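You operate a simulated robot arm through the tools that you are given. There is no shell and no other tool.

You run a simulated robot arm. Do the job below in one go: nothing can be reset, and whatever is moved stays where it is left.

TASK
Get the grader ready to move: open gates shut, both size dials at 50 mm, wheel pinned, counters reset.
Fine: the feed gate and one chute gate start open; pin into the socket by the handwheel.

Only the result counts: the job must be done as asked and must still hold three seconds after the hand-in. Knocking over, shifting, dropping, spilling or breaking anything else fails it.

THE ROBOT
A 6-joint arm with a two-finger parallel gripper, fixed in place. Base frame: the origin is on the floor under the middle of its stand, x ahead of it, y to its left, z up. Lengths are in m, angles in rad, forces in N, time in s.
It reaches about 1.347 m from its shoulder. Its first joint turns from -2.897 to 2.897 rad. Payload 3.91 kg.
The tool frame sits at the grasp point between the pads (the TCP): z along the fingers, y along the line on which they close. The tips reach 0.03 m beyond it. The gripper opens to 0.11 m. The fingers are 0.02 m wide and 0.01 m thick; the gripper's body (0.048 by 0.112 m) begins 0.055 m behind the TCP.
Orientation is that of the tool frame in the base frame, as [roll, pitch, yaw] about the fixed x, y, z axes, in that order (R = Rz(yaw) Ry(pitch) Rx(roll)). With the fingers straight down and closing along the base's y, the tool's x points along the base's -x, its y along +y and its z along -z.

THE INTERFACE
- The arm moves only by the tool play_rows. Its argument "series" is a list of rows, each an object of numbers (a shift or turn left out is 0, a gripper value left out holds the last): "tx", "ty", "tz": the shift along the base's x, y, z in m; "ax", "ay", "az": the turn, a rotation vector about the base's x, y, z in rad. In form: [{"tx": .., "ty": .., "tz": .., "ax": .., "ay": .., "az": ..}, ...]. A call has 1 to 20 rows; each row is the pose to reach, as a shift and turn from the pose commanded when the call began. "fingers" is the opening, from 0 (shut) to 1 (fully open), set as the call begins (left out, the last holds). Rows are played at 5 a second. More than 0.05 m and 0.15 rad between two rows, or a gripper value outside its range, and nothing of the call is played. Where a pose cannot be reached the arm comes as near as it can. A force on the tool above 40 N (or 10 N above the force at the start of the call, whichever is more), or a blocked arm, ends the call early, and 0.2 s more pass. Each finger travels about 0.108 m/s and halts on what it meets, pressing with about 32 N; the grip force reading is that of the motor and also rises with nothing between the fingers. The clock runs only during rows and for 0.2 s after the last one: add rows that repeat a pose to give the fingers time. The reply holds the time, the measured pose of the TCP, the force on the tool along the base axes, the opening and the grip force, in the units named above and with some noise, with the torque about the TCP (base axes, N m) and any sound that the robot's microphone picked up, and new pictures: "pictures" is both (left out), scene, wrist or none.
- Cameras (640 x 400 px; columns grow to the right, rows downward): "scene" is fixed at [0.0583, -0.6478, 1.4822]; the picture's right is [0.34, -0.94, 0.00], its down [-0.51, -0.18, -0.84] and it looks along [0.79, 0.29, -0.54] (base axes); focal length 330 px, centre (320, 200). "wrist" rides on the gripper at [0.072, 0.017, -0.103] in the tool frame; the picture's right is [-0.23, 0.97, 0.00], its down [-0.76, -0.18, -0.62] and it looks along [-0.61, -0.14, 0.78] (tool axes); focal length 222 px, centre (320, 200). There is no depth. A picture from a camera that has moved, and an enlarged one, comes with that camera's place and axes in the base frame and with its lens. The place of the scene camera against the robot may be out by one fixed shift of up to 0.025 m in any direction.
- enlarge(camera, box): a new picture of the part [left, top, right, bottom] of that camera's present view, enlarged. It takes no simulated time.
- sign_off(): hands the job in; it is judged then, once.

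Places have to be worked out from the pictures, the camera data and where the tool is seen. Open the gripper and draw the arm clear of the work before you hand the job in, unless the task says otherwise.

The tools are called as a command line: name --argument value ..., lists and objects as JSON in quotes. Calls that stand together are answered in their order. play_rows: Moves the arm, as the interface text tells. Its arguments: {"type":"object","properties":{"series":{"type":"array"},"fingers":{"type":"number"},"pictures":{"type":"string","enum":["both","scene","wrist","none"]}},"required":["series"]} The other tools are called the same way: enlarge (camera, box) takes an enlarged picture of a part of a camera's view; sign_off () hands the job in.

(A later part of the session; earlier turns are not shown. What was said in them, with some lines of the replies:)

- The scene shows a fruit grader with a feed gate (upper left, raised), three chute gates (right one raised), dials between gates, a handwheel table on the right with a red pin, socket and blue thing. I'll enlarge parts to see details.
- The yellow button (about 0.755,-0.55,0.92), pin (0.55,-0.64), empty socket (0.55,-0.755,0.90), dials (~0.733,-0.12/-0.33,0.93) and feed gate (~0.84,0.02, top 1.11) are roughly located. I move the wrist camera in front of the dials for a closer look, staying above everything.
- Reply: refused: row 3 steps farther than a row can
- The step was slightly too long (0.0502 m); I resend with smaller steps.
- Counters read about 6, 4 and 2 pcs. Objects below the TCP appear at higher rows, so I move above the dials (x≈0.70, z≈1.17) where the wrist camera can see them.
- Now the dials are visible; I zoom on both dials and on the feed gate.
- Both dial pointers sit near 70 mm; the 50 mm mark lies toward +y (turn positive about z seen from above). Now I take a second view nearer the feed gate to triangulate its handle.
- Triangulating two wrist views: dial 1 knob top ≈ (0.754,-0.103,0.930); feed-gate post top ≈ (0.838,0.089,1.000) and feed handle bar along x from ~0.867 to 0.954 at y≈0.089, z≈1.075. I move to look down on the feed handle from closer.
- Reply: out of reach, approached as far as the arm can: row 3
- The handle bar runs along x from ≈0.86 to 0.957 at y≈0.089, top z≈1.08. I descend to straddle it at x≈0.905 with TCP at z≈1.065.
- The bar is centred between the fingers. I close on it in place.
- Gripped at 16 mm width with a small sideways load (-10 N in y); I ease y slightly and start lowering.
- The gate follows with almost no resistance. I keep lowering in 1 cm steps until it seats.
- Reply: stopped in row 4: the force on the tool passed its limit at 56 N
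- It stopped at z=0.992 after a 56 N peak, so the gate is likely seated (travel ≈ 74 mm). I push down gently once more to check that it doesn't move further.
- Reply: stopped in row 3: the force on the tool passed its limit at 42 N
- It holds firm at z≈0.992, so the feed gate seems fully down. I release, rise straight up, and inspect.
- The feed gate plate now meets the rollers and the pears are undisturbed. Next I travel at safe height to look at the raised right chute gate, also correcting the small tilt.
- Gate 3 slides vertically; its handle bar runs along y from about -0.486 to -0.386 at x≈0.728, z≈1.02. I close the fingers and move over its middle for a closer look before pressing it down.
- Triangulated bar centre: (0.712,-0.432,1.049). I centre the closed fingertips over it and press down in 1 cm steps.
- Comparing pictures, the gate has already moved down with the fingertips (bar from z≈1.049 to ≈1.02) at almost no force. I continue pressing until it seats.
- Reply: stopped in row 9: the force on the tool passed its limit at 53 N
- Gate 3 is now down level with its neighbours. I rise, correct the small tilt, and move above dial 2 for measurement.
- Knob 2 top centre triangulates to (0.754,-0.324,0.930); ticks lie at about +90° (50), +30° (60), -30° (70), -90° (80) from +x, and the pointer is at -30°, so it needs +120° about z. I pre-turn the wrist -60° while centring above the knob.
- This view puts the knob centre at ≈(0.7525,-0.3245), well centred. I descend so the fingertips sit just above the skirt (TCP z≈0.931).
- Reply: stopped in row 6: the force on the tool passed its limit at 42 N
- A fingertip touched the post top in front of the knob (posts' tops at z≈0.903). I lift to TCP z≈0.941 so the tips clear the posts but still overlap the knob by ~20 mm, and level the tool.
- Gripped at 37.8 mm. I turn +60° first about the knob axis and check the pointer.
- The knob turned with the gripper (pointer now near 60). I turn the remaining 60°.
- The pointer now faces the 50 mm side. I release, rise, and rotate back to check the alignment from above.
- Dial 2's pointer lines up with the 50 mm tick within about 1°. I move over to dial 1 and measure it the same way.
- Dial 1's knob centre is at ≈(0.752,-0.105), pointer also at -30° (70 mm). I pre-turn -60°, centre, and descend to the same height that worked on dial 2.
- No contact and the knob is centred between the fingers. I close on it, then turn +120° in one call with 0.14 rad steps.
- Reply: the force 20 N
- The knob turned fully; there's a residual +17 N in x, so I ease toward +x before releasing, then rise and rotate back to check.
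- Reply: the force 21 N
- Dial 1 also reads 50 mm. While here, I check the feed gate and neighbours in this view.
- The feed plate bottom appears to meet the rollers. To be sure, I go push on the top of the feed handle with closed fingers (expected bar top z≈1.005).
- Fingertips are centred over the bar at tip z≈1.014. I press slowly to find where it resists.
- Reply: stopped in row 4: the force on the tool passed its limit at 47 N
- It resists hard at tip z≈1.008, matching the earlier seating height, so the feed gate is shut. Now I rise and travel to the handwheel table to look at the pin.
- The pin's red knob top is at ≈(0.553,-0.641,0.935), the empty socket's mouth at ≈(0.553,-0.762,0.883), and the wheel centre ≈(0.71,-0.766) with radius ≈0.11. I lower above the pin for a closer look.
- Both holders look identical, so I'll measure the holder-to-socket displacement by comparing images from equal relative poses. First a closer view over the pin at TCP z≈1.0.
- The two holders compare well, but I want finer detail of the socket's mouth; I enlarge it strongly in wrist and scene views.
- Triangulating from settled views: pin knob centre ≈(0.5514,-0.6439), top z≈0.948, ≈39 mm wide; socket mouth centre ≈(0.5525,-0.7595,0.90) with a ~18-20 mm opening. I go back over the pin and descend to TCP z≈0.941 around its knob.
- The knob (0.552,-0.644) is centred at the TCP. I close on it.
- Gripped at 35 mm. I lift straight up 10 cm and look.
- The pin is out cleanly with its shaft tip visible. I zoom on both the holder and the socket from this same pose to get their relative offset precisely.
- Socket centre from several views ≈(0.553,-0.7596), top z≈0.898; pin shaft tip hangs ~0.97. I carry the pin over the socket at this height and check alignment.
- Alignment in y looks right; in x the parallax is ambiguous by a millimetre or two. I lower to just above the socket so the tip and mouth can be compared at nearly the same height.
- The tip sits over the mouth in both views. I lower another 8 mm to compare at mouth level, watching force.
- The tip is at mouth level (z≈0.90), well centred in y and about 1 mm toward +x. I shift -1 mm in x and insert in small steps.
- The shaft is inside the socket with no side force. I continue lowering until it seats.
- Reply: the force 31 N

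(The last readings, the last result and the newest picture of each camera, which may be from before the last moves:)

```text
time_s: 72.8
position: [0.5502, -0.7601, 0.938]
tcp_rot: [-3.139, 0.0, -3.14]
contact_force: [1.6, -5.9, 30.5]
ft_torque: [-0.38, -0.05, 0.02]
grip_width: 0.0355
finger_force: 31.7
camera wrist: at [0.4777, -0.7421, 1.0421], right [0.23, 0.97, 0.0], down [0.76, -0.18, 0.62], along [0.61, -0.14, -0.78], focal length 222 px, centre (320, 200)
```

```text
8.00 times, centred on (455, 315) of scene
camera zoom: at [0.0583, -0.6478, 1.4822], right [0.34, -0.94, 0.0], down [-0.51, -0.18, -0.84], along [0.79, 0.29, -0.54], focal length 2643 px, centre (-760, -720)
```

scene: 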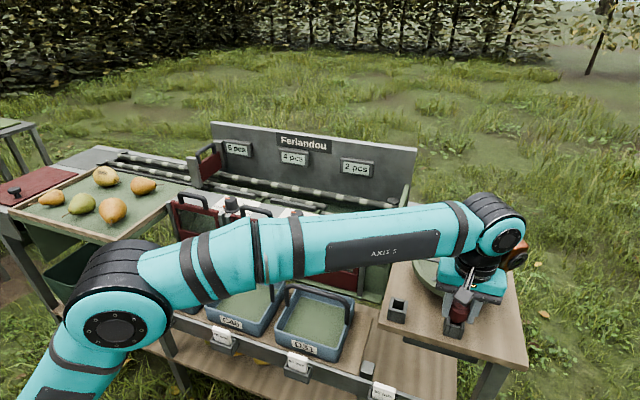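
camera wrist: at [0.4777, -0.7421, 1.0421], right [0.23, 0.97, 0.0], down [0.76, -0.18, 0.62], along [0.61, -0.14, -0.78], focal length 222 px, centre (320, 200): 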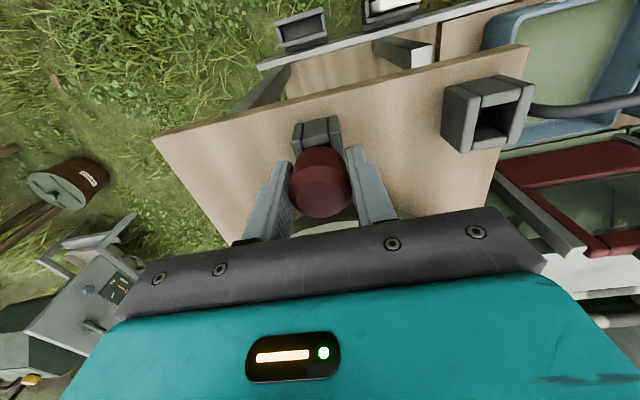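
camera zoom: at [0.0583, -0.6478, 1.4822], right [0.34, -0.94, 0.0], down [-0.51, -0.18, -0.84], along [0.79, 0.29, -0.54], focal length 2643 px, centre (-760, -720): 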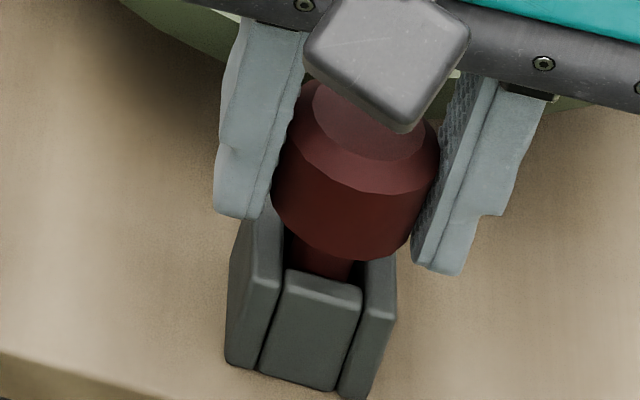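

It bottomed out with 30 N at the same depth as in its original holder, so the pin is seated. I relieve the load, open, and rise.

play_rows --series '[{"tz": 0.001}, {"tz": 0.002}, {"tz": 0.002}]' --fingers 0 --pictures "none"

play_rows --series '[{"tz": 0.0}, {"tz": 0.0}, {"tz": 0.0}]' --fingers 0.6 --pictures "none"

play_rows --series '[{"tz": 0.02}, {"tz": 0.05}, {"tz": 0.09}, {"tz": 0.13}, {"tz": 0.13}]' --fingers 0.6

enlarge --camera "wrist" --box '[270, 60, 370, 150]'

enlarge --camera "scene" --box '[380, 250, 490, 350]'

```text
time_s: 73.6
position: [0.5504, -0.7592, 0.9382]
tcp_rot: [-3.141, -0.003, -3.141]
contact_force: [-2.6, 0.6, 13.5]
ft_torque: [0.06, 0.39, 0.02]
grip_width: 0.0352
finger_force: 32.6
```

```text
time_s: 74.4
position: [0.5513, -0.7604, 0.9385]
tcp_rot: [-3.141, 0.0, -3.14]
contact_force: [0.1, -0.3, -0.5]
ft_torque: [-0.01, 0.01, 0.04]
grip_width: 0.0659
finger_force: 0.1
```

```text
time_s: 75.6
position: [0.551, -0.76, 1.0693]
tcp_rot: [-3.141, -0.002, -3.139]
contact_force: [0.3, 0.9, 0.4]
ft_torque: [0.01, 0.01, 0.04]
grip_width: 0.0659
finger_force: 0.1
camera wrist: at [0.4783, -0.7424, 1.1728], right [0.23, 0.97, 0.0], down [0.76, -0.18, 0.62], along [0.61, -0.14, -0.78], focal length 222 px, centre (320, 200)
```

scene: 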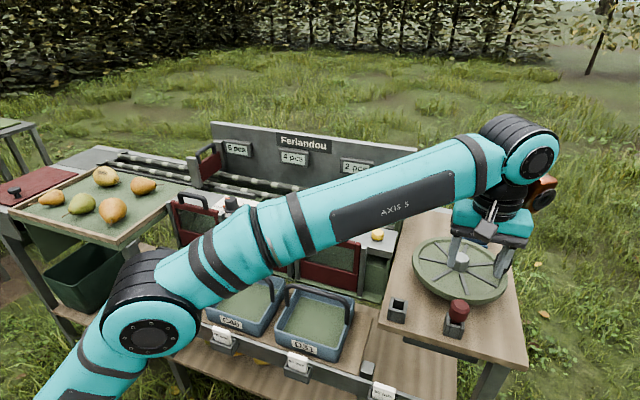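
wrist: 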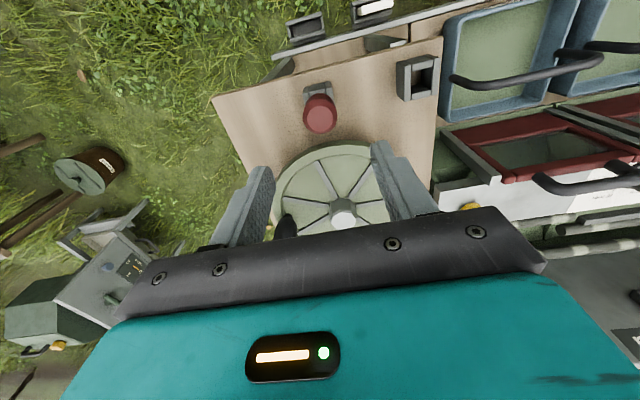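

```text
4.44 times, centred on (320, 105) of wrist
camera zoom: at [0.4783, -0.7424, 1.1728], right [0.23, 0.97, 0.0], down [0.76, -0.18, 0.62], along [0.61, -0.14, -0.78], focal length 987 px, centre (320, 622)
```

zoom: 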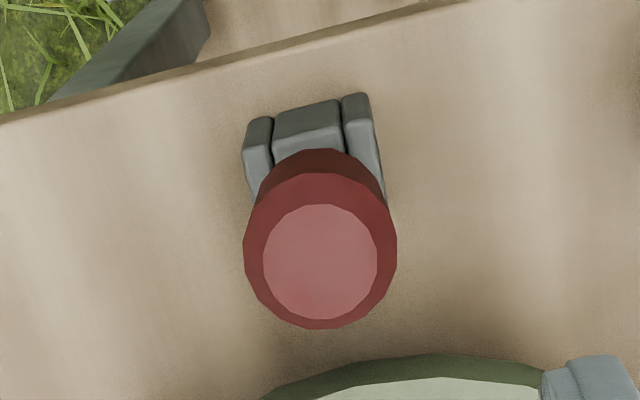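

```text
4.00 times, centred on (435, 300) of scene
camera zoom: at [0.0583, -0.6478, 1.4822], right [0.34, -0.94, 0.0], down [-0.51, -0.18, -0.84], along [0.79, 0.29, -0.54], focal length 1321 px, centre (-140, -200)
```

zoom: 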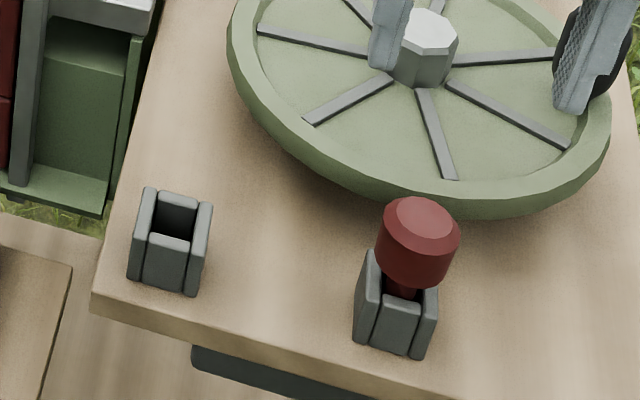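

The pin stands in the socket. To make sure it's fully home I press lightly on top of the knob with closed fingers.

play_rows --series '[{"tz": 0.0}, {"tx": 0.0005, "tz": -0.03}, {"tx": 0.0005, "tz": -0.06}, {"tx": 0.0005, "tz": -0.075}, {"tx": 0.0005, "tz": -0.083}, {"tx": 0.0005, "tz": -0.087}, {"tx": 0.0005, "tz": -0.09}, {"tx": 0.0005, "tz": -0.093}, {"tx": 0.0005, "tz": -0.096}, {"tx": 0.0005, "tz": -0.099}, {"tx": 0.0005, "tz": -0.102}]' --fingers 0

enlarge --camera "scene" --box '[400, 250, 500, 350]'

```text
time_s: 77.6
position: [0.5505, -0.7593, 0.9792]
tcp_rot: [-3.135, 0.004, -3.14]
contact_force: [-0.8, -0.2, 13.9]
ft_torque: [-0.02, 0.04, -0.01]
grip_width: 0.0003
finger_force: 32.0
stopped in row 10: the force on the tool passed its limit at 44 N (the readings are from after the stop); the commanded pose is now the measured one
camera wrist: at [0.4785, -0.7406, 1.082], right [0.23, 0.97, -0.01], down [0.76, -0.17, 0.63], along [0.61, -0.15, -0.78], focal length 222 px, centre (320, 200)
```

scene: 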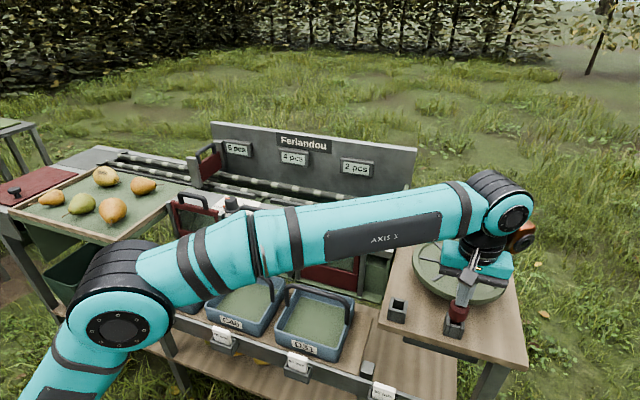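
wrist: 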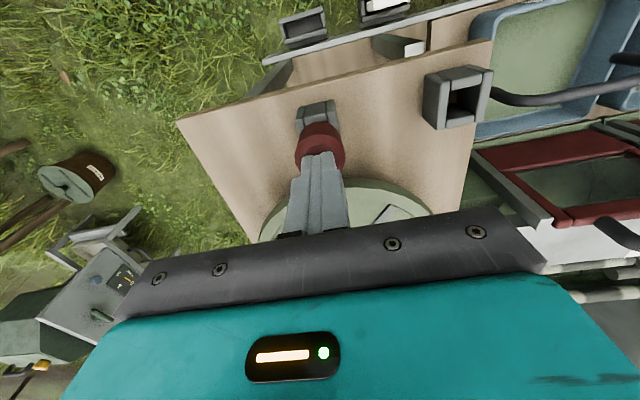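

```text
4.00 times, centred on (450, 300) of scene
camera zoom: at [0.0583, -0.6478, 1.4822], right [0.34, -0.94, 0.0], down [-0.51, -0.18, -0.84], along [0.79, 0.29, -0.54], focal length 1321 px, centre (-200, -200)
```

zoom: 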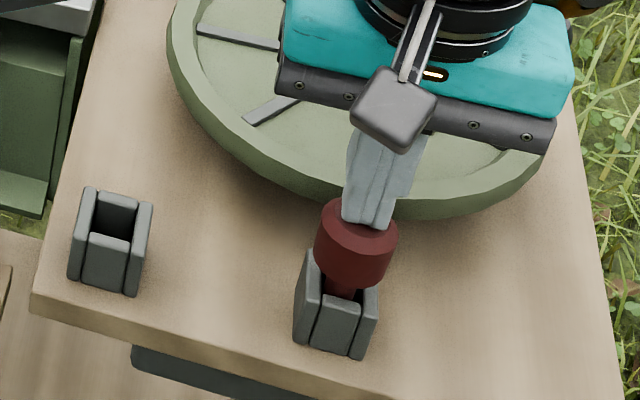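

The knob top is solid at z≈0.949, so the pin is fully seated. Next I rise and travel to look at the yellow button (≈0.76,-0.54).

play_rows --series '[{"tz": 0.04, "ax": 0.003, "ay": 0.002}, {"tz": 0.08, "ax": 0.0066, "ay": 0.004}, {"tz": 0.12, "ax": 0.0066, "ay": 0.004}, {"tx": 0.03, "ty": 0.033, "tz": 0.12, "ax": 0.0066, "ay": 0.004}, {"tx": 0.06, "ty": 0.066, "tz": 0.12, "ax": 0.0066, "ay": 0.004}, {"tx": 0.09, "ty": 0.099, "tz": 0.12, "ax": 0.0066, "ay": 0.004}, {"tx": 0.12, "ty": 0.132, "tz": 0.12, "ax": 0.0066, "ay": 0.004}, {"tx": 0.15, "ty": 0.165, "tz": 0.12, "ax": 0.0066, "ay": 0.004}, {"tx": 0.18, "ty": 0.198, "tz": 0.11, "ax": 0.0066, "ay": 0.004}, {"tx": 0.2, "ty": 0.218, "tz": 0.09, "ax": 0.0066, "ay": 0.004}, {"tx": 0.2, "ty": 0.218, "tz": 0.08, "ax": 0.0066, "ay": 0.004}, {"tx": 0.2, "ty": 0.218, "tz": 0.08, "ax": 0.0066, "ay": 0.004}]' --fingers 0

enlarge --camera "wrist" --box '[260, 60, 400, 170]'

enlarge --camera "scene" --box '[330, 130, 430, 260]'

```text
time_s: 80.2
position: [0.7513, -0.5408, 1.0565]
tcp_rot: [3.14, -0.001, -3.14]
contact_force: [1.2, -0.4, -0.2]
ft_torque: [0.0, 0.01, -0.01]
grip_width: 0.0
finger_force: 31.7
camera wrist: at [0.6793, -0.5242, 1.1599], right [0.23, 0.97, 0.0], down [0.76, -0.18, 0.62], along [0.61, -0.14, -0.78], focal length 222 px, centre (320, 200)
```

scene: 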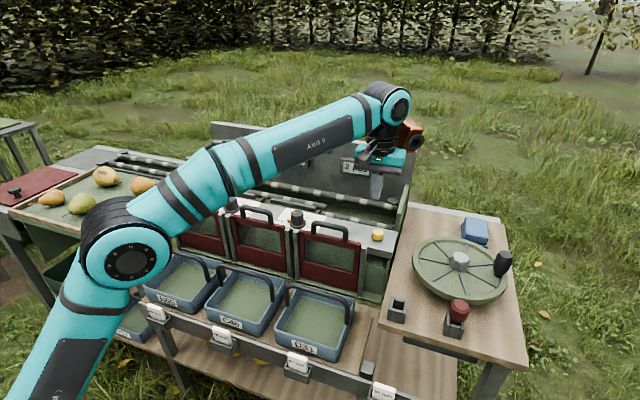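
wrist: 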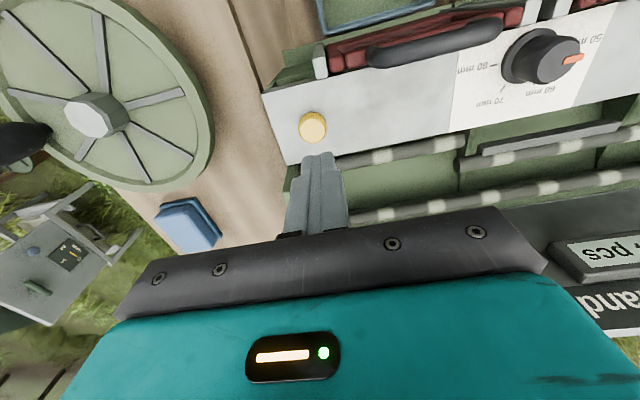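

```text
3.64 times, centred on (330, 115) of wrist
camera zoom: at [0.6793, -0.5242, 1.1599], right [0.23, 0.97, 0.0], down [0.76, -0.18, 0.62], along [0.61, -0.14, -0.78], focal length 808 px, centre (284, 509)
```

zoom: 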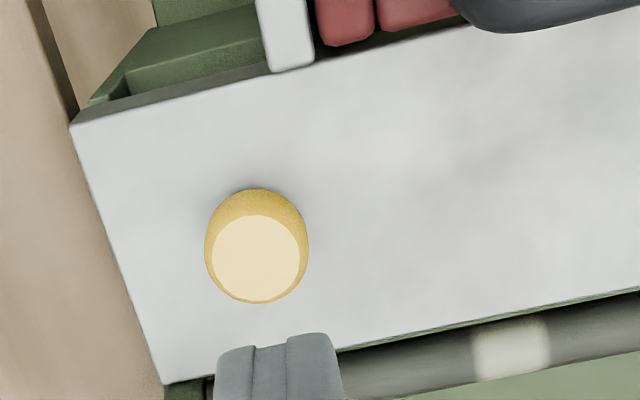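

```text
3.08 times, centred on (380, 195) of scene
camera zoom: at [0.0583, -0.6478, 1.4822], right [0.34, -0.94, 0.0], down [-0.51, -0.18, -0.84], along [0.79, 0.29, -0.54], focal length 1016 px, centre (135, 215)
```

zoom: 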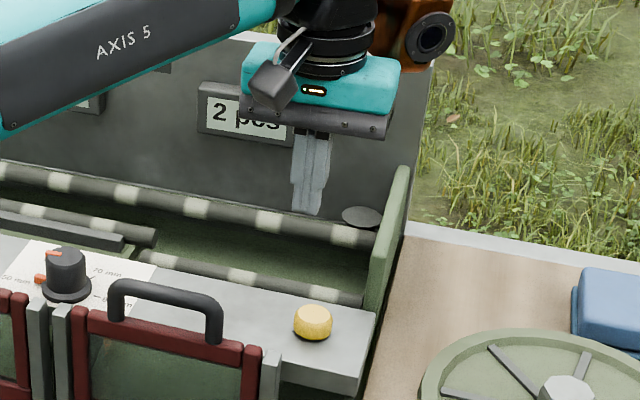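

The button top is at ≈(0.775,-0.5555,0.905), ~34 mm wide. I centre the closed fingertips over it and press down slowly.

play_rows --series '[{"tx": 0.0245, "ty": -0.0142, "tz": 0.0}, {"tx": 0.0245, "ty": -0.0142, "tz": -0.04}, {"tx": 0.0245, "ty": -0.0142, "tz": -0.075}, {"tx": 0.0245, "ty": -0.0142, "tz": -0.095}, {"tx": 0.0245, "ty": -0.0142, "tz": -0.105}, {"tx": 0.0245, "ty": -0.0142, "tz": -0.11}, {"tx": 0.0245, "ty": -0.0142, "tz": -0.11}]' --fingers 0

enlarge --camera "scene" --box '[330, 160, 430, 260]'

enlarge --camera "wrist" --box '[260, 90, 400, 200]'

```text
time_s: 81.8
position: [0.7758, -0.5556, 0.9478]
tcp_rot: [3.139, -0.001, -3.141]
contact_force: [0.2, -0.3, 0.4]
ft_torque: [0.01, 0.0, 0.0]
grip_width: 0.0003
finger_force: 31.3
camera wrist: at [0.7036, -0.5383, 1.051], right [0.23, 0.97, 0.0], down [0.76, -0.18, 0.62], along [0.61, -0.14, -0.78], focal length 222 px, centre (320, 200)
```

scene: 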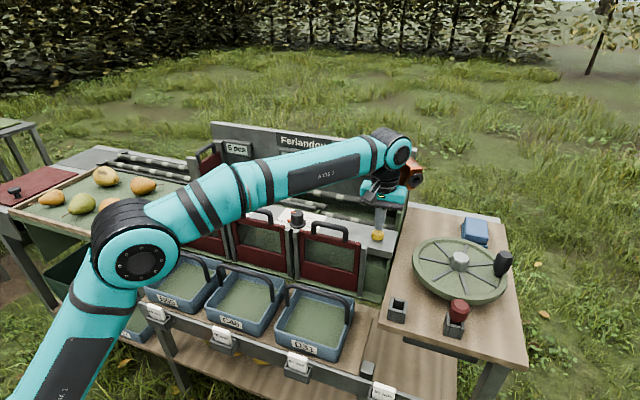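
wrist: 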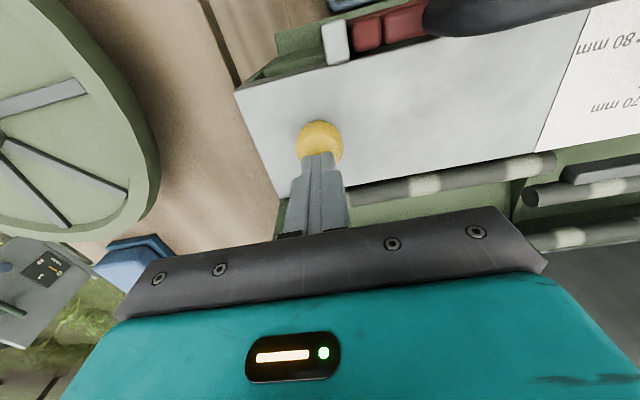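

```text
4.00 times, centred on (380, 210) of scene
camera zoom: at [0.0583, -0.6478, 1.4822], right [0.34, -0.94, 0.0], down [-0.51, -0.18, -0.84], along [0.79, 0.29, -0.54], focal length 1321 px, centre (80, 160)
```

zoom: 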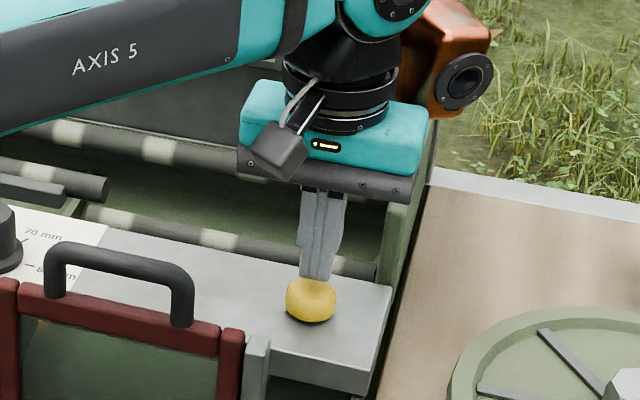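

```text
3.64 times, centred on (330, 145) of wrist
camera zoom: at [0.7036, -0.5383, 1.051], right [0.23, 0.97, 0.0], down [0.76, -0.18, 0.62], along [0.61, -0.14, -0.78], focal length 808 px, centre (284, 400)
```

zoom: 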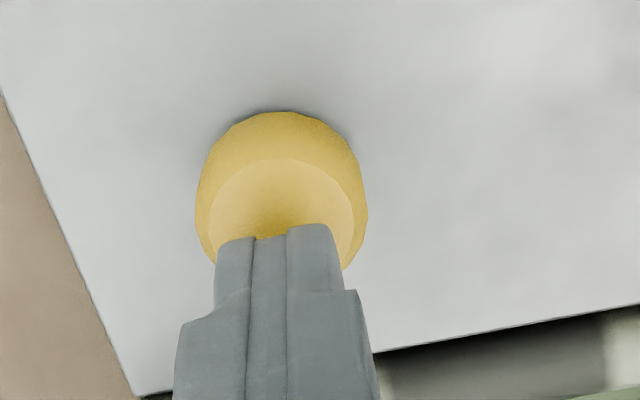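

Tips hover ~1 cm above the button. I press down in 3 mm steps.

play_rows --series '[{"tz": -0.005}, {"tz": -0.009}, {"tz": -0.012}, {"tz": -0.015}, {"tz": -0.018}, {"tz": -0.021}, {"tz": -0.024}, {"tz": -0.024}]' --fingers 0

enlarge --camera "scene" --box '[200, 110, 420, 260]'

```text
time_s: 83.6
position: [0.7755, -0.5563, 0.9239]
tcp_rot: [3.141, -0.001, -3.138]
contact_force: [4.1, -4.7, 24.5]
ft_torque: [-0.13, -0.12, -0.02]
grip_width: 0.0
finger_force: 32.3
heard: click
camera wrist: at [0.7032, -0.5379, 1.0281], right [0.23, 0.97, 0.0], down [0.76, -0.18, 0.62], along [0.61, -0.14, -0.78], focal length 222 px, centre (320, 200)
```

scene: 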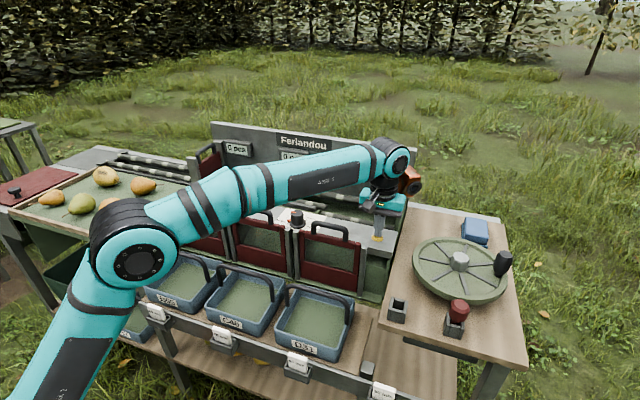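
wrist: 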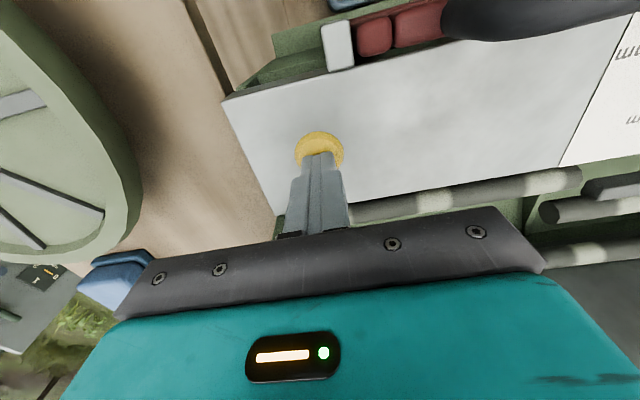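

```text
2.67 times, centred on (310, 185) of scene
camera zoom: at [0.0583, -0.6478, 1.4822], right [0.34, -0.94, 0.0], down [-0.51, -0.18, -0.84], along [0.79, 0.29, -0.54], focal length 881 px, centre (347, 240)
```

zoom: 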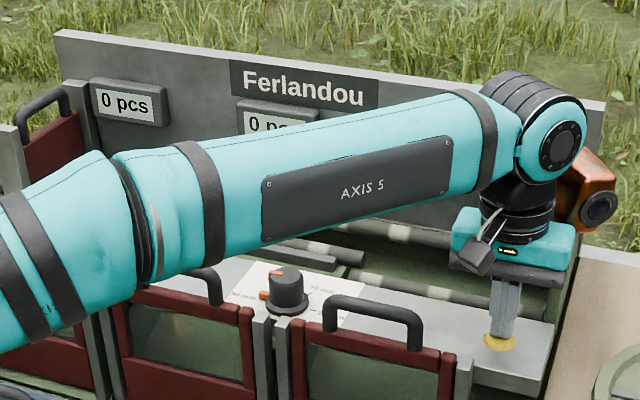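

A click was heard and the counters read 0. I rise straight up, open the gripper, and retreat toward the starting pose.

play_rows --series '[{"tz": 0.04}, {"tz": 0.085}, {"tz": 0.13}, {"tz": 0.17}, {"tz": 0.21}, {"tx": -0.04, "ty": 0.01, "tz": 0.23}, {"tx": -0.08, "ty": 0.02, "tz": 0.25}, {"tx": -0.12, "ty": 0.03, "tz": 0.27}, {"tx": -0.16, "ty": 0.04, "tz": 0.29}, {"tx": -0.2, "ty": 0.05, "tz": 0.3}, {"tx": -0.24, "ty": 0.06, "tz": 0.305}, {"tx": -0.28, "ty": 0.07, "tz": 0.305}, {"tx": -0.32, "ty": 0.077, "tz": 0.305}, {"tx": -0.32, "ty": 0.077, "tz": 0.305}]' --fingers 0 --pictures "none"

play_rows --series '[{"tz": 0.0}, {"tz": 0.0}, {"tz": 0.0}, {"tz": 0.0}]' --fingers 1

enlarge --camera "scene" --box '[160, 110, 420, 290]'

enlarge --camera "scene" --box '[360, 200, 540, 370]'

enlarge --camera "wrist" --box '[160, 40, 400, 240]'

```text
time_s: 86.6
position: [0.456, -0.4772, 1.2299]
tcp_rot: [3.141, -0.002, -3.139]
contact_force: [-0.4, 0.4, 0.1]
ft_torque: [-0.02, 0.05, 0.0]
grip_width: 0.0
finger_force: 32.0
out of reach, approached as far as the arm can: row 5
```

```text
time_s: 87.6
position: [0.4563, -0.4777, 1.2291]
tcp_rot: [3.139, -0.002, -3.141]
contact_force: [-0.2, 0.0, -0.9]
ft_torque: [0.0, 0.03, -0.02]
grip_width: 0.1102
finger_force: 0.0
camera wrist: at [0.3836, -0.4601, 1.3328], right [0.23, 0.97, 0.0], down [0.76, -0.18, 0.62], along [0.61, -0.14, -0.78], focal length 222 px, centre (320, 200)
```

scene: 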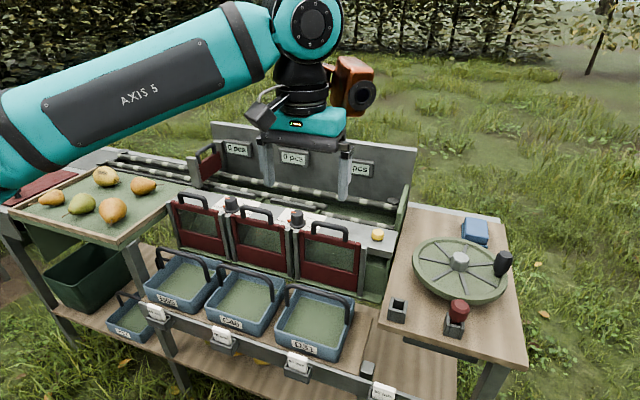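
wrist: 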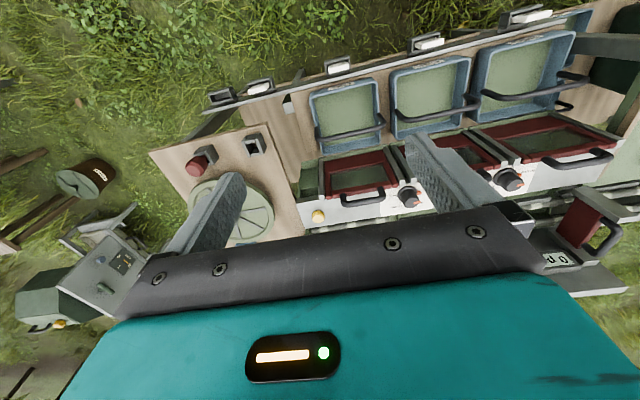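

```text
2.22 times, centred on (290, 200) of scene
camera zoom: at [0.0583, -0.6478, 1.4822], right [0.34, -0.94, 0.0], down [-0.51, -0.18, -0.84], along [0.79, 0.29, -0.54], focal length 734 px, centre (387, 200)
```

zoom: 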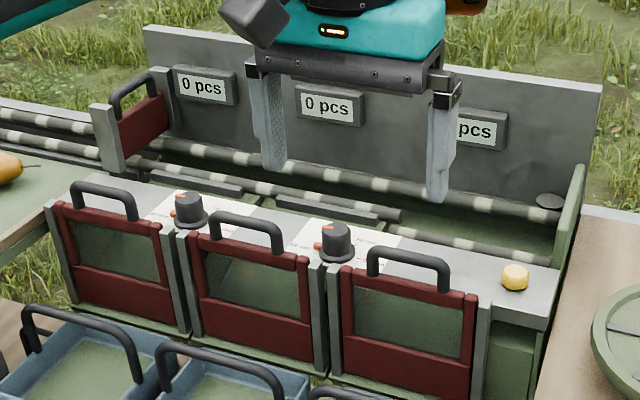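

```text
2.35 times, centred on (450, 285) of scene
camera zoom: at [0.0583, -0.6478, 1.4822], right [0.34, -0.94, 0.0], down [-0.51, -0.18, -0.84], along [0.79, 0.29, -0.54], focal length 777 px, centre (14, 0)
```

zoom: 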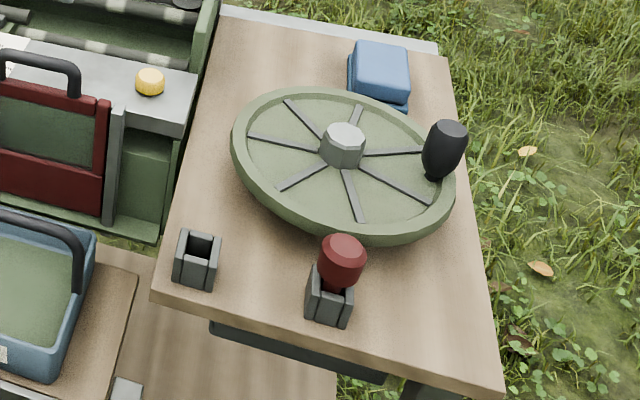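

```text
2.00 times, centred on (280, 140) of wrist
camera zoom: at [0.3836, -0.4601, 1.3328], right [0.23, 0.97, 0.0], down [0.76, -0.18, 0.62], along [0.61, -0.14, -0.78], focal length 444 px, centre (400, 320)
```

zoom: 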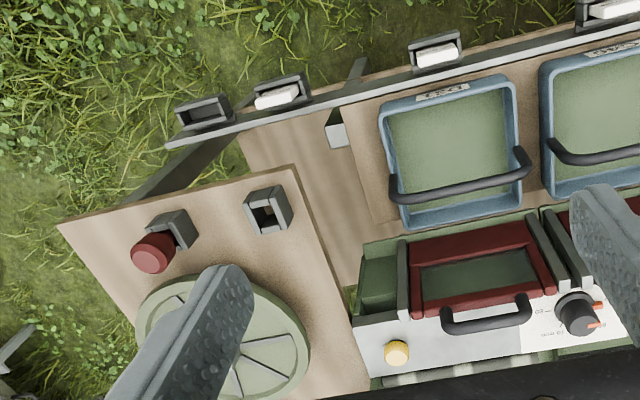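

Counters 1 and 2 show 0, dials point left to 50, pin seated, gates down. I shift the arm aside to see the third counter and re-check everything with an unobstructed view.

play_rows --series '[{"ty": 0.04}, {"ty": 0.08}, {"ty": 0.12}, {"ty": 0.16}, {"ty": 0.2}, {"ty": 0.2}]' --fingers 1

enlarge --camera "scene" --box '[260, 120, 430, 260]'

enlarge --camera "scene" --box '[160, 120, 330, 290]'

```text
time_s: 89.0
position: [0.4547, -0.2795, 1.2287]
tcp_rot: [3.139, -0.003, -3.138]
contact_force: [0.9, 0.6, -0.1]
ft_torque: [-0.02, 0.02, -0.05]
grip_width: 0.1101
finger_force: 0.1
camera wrist: at [0.3835, -0.2615, 1.3323], right [0.23, 0.97, 0.0], down [0.76, -0.18, 0.62], along [0.61, -0.14, -0.78], focal length 222 px, centre (320, 200)
```

scene: 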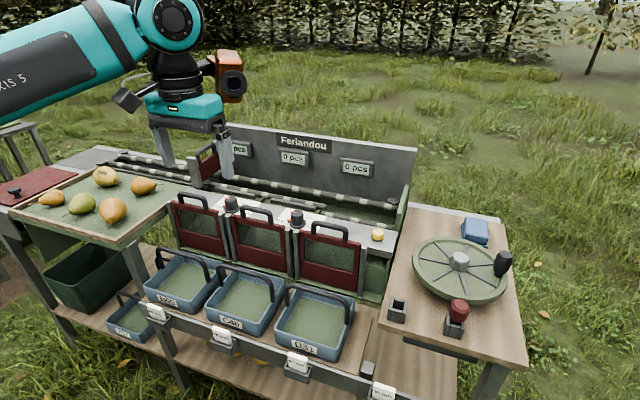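
wrist: 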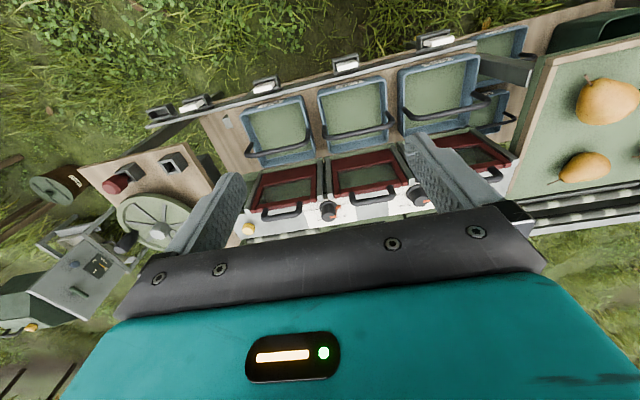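

```text
2.86 times, centred on (345, 190) of scene
camera zoom: at [0.0583, -0.6478, 1.4822], right [0.34, -0.94, 0.0], down [-0.51, -0.18, -0.84], along [0.79, 0.29, -0.54], focal length 944 px, centre (249, 229)
```

zoom: 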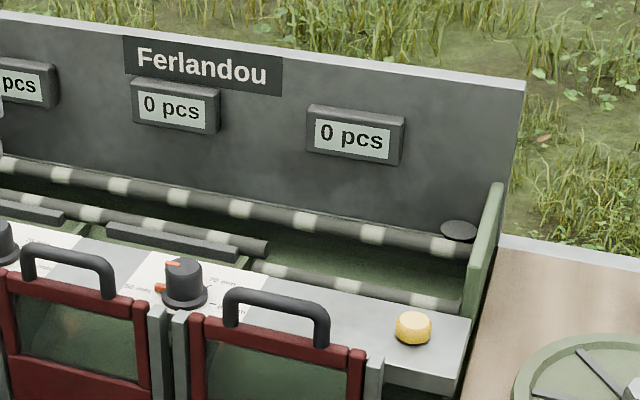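

```text
2.35 times, centred on (245, 205) of scene
camera zoom: at [0.0583, -0.6478, 1.4822], right [0.34, -0.94, 0.0], down [-0.51, -0.18, -0.84], along [0.79, 0.29, -0.54], focal length 777 px, centre (496, 188)
```

zoom: 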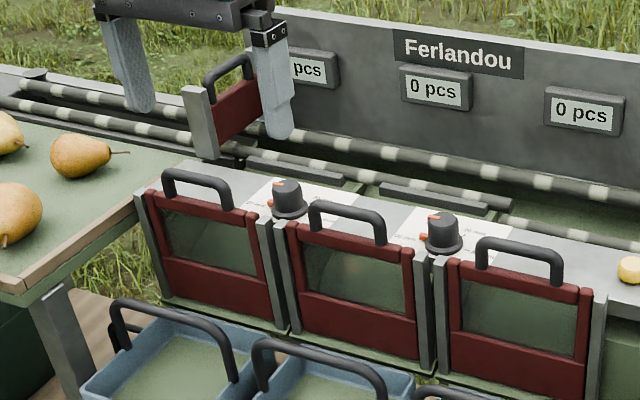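

All three counters now read 0 pcs. The feed gate and all three chute gates are down, both dials point at 50 mm, and the pin is seated in the socket by the wheel. The gripper is open and clear of the work, so I hand the job in.

sign_off

```text
The job is handed in.
```

The grader is ready to move, and I've handed the job in. The final pictures showed nothing else knocked or shifted.

- **Gates:** The feed gate and the open (right-hand) chute gate are shut. Both came up hard against their stops when pushed down.
- **Size dials:** Both were at 70 mm and are now at 50 mm. On the close-up views the pointers line up with the 50 mm marks, to within about 1° on the one I measured.
- **Wheel pin:** The pin is in the socket by the handwheel. I pressed on it afterwards and it sits as deep as it did in its old holder.
- **Counters:** They read 6, 4 and 2 pcs. I pressed the yellow button, heard a click, and all three now read 0.

While I was lining up on the right-hand dial, a fingertip pressed briefly on the top of a gate post, at about 42 N. I saw no damage or movement there.

The gripper is open and the arm is clear of the work.
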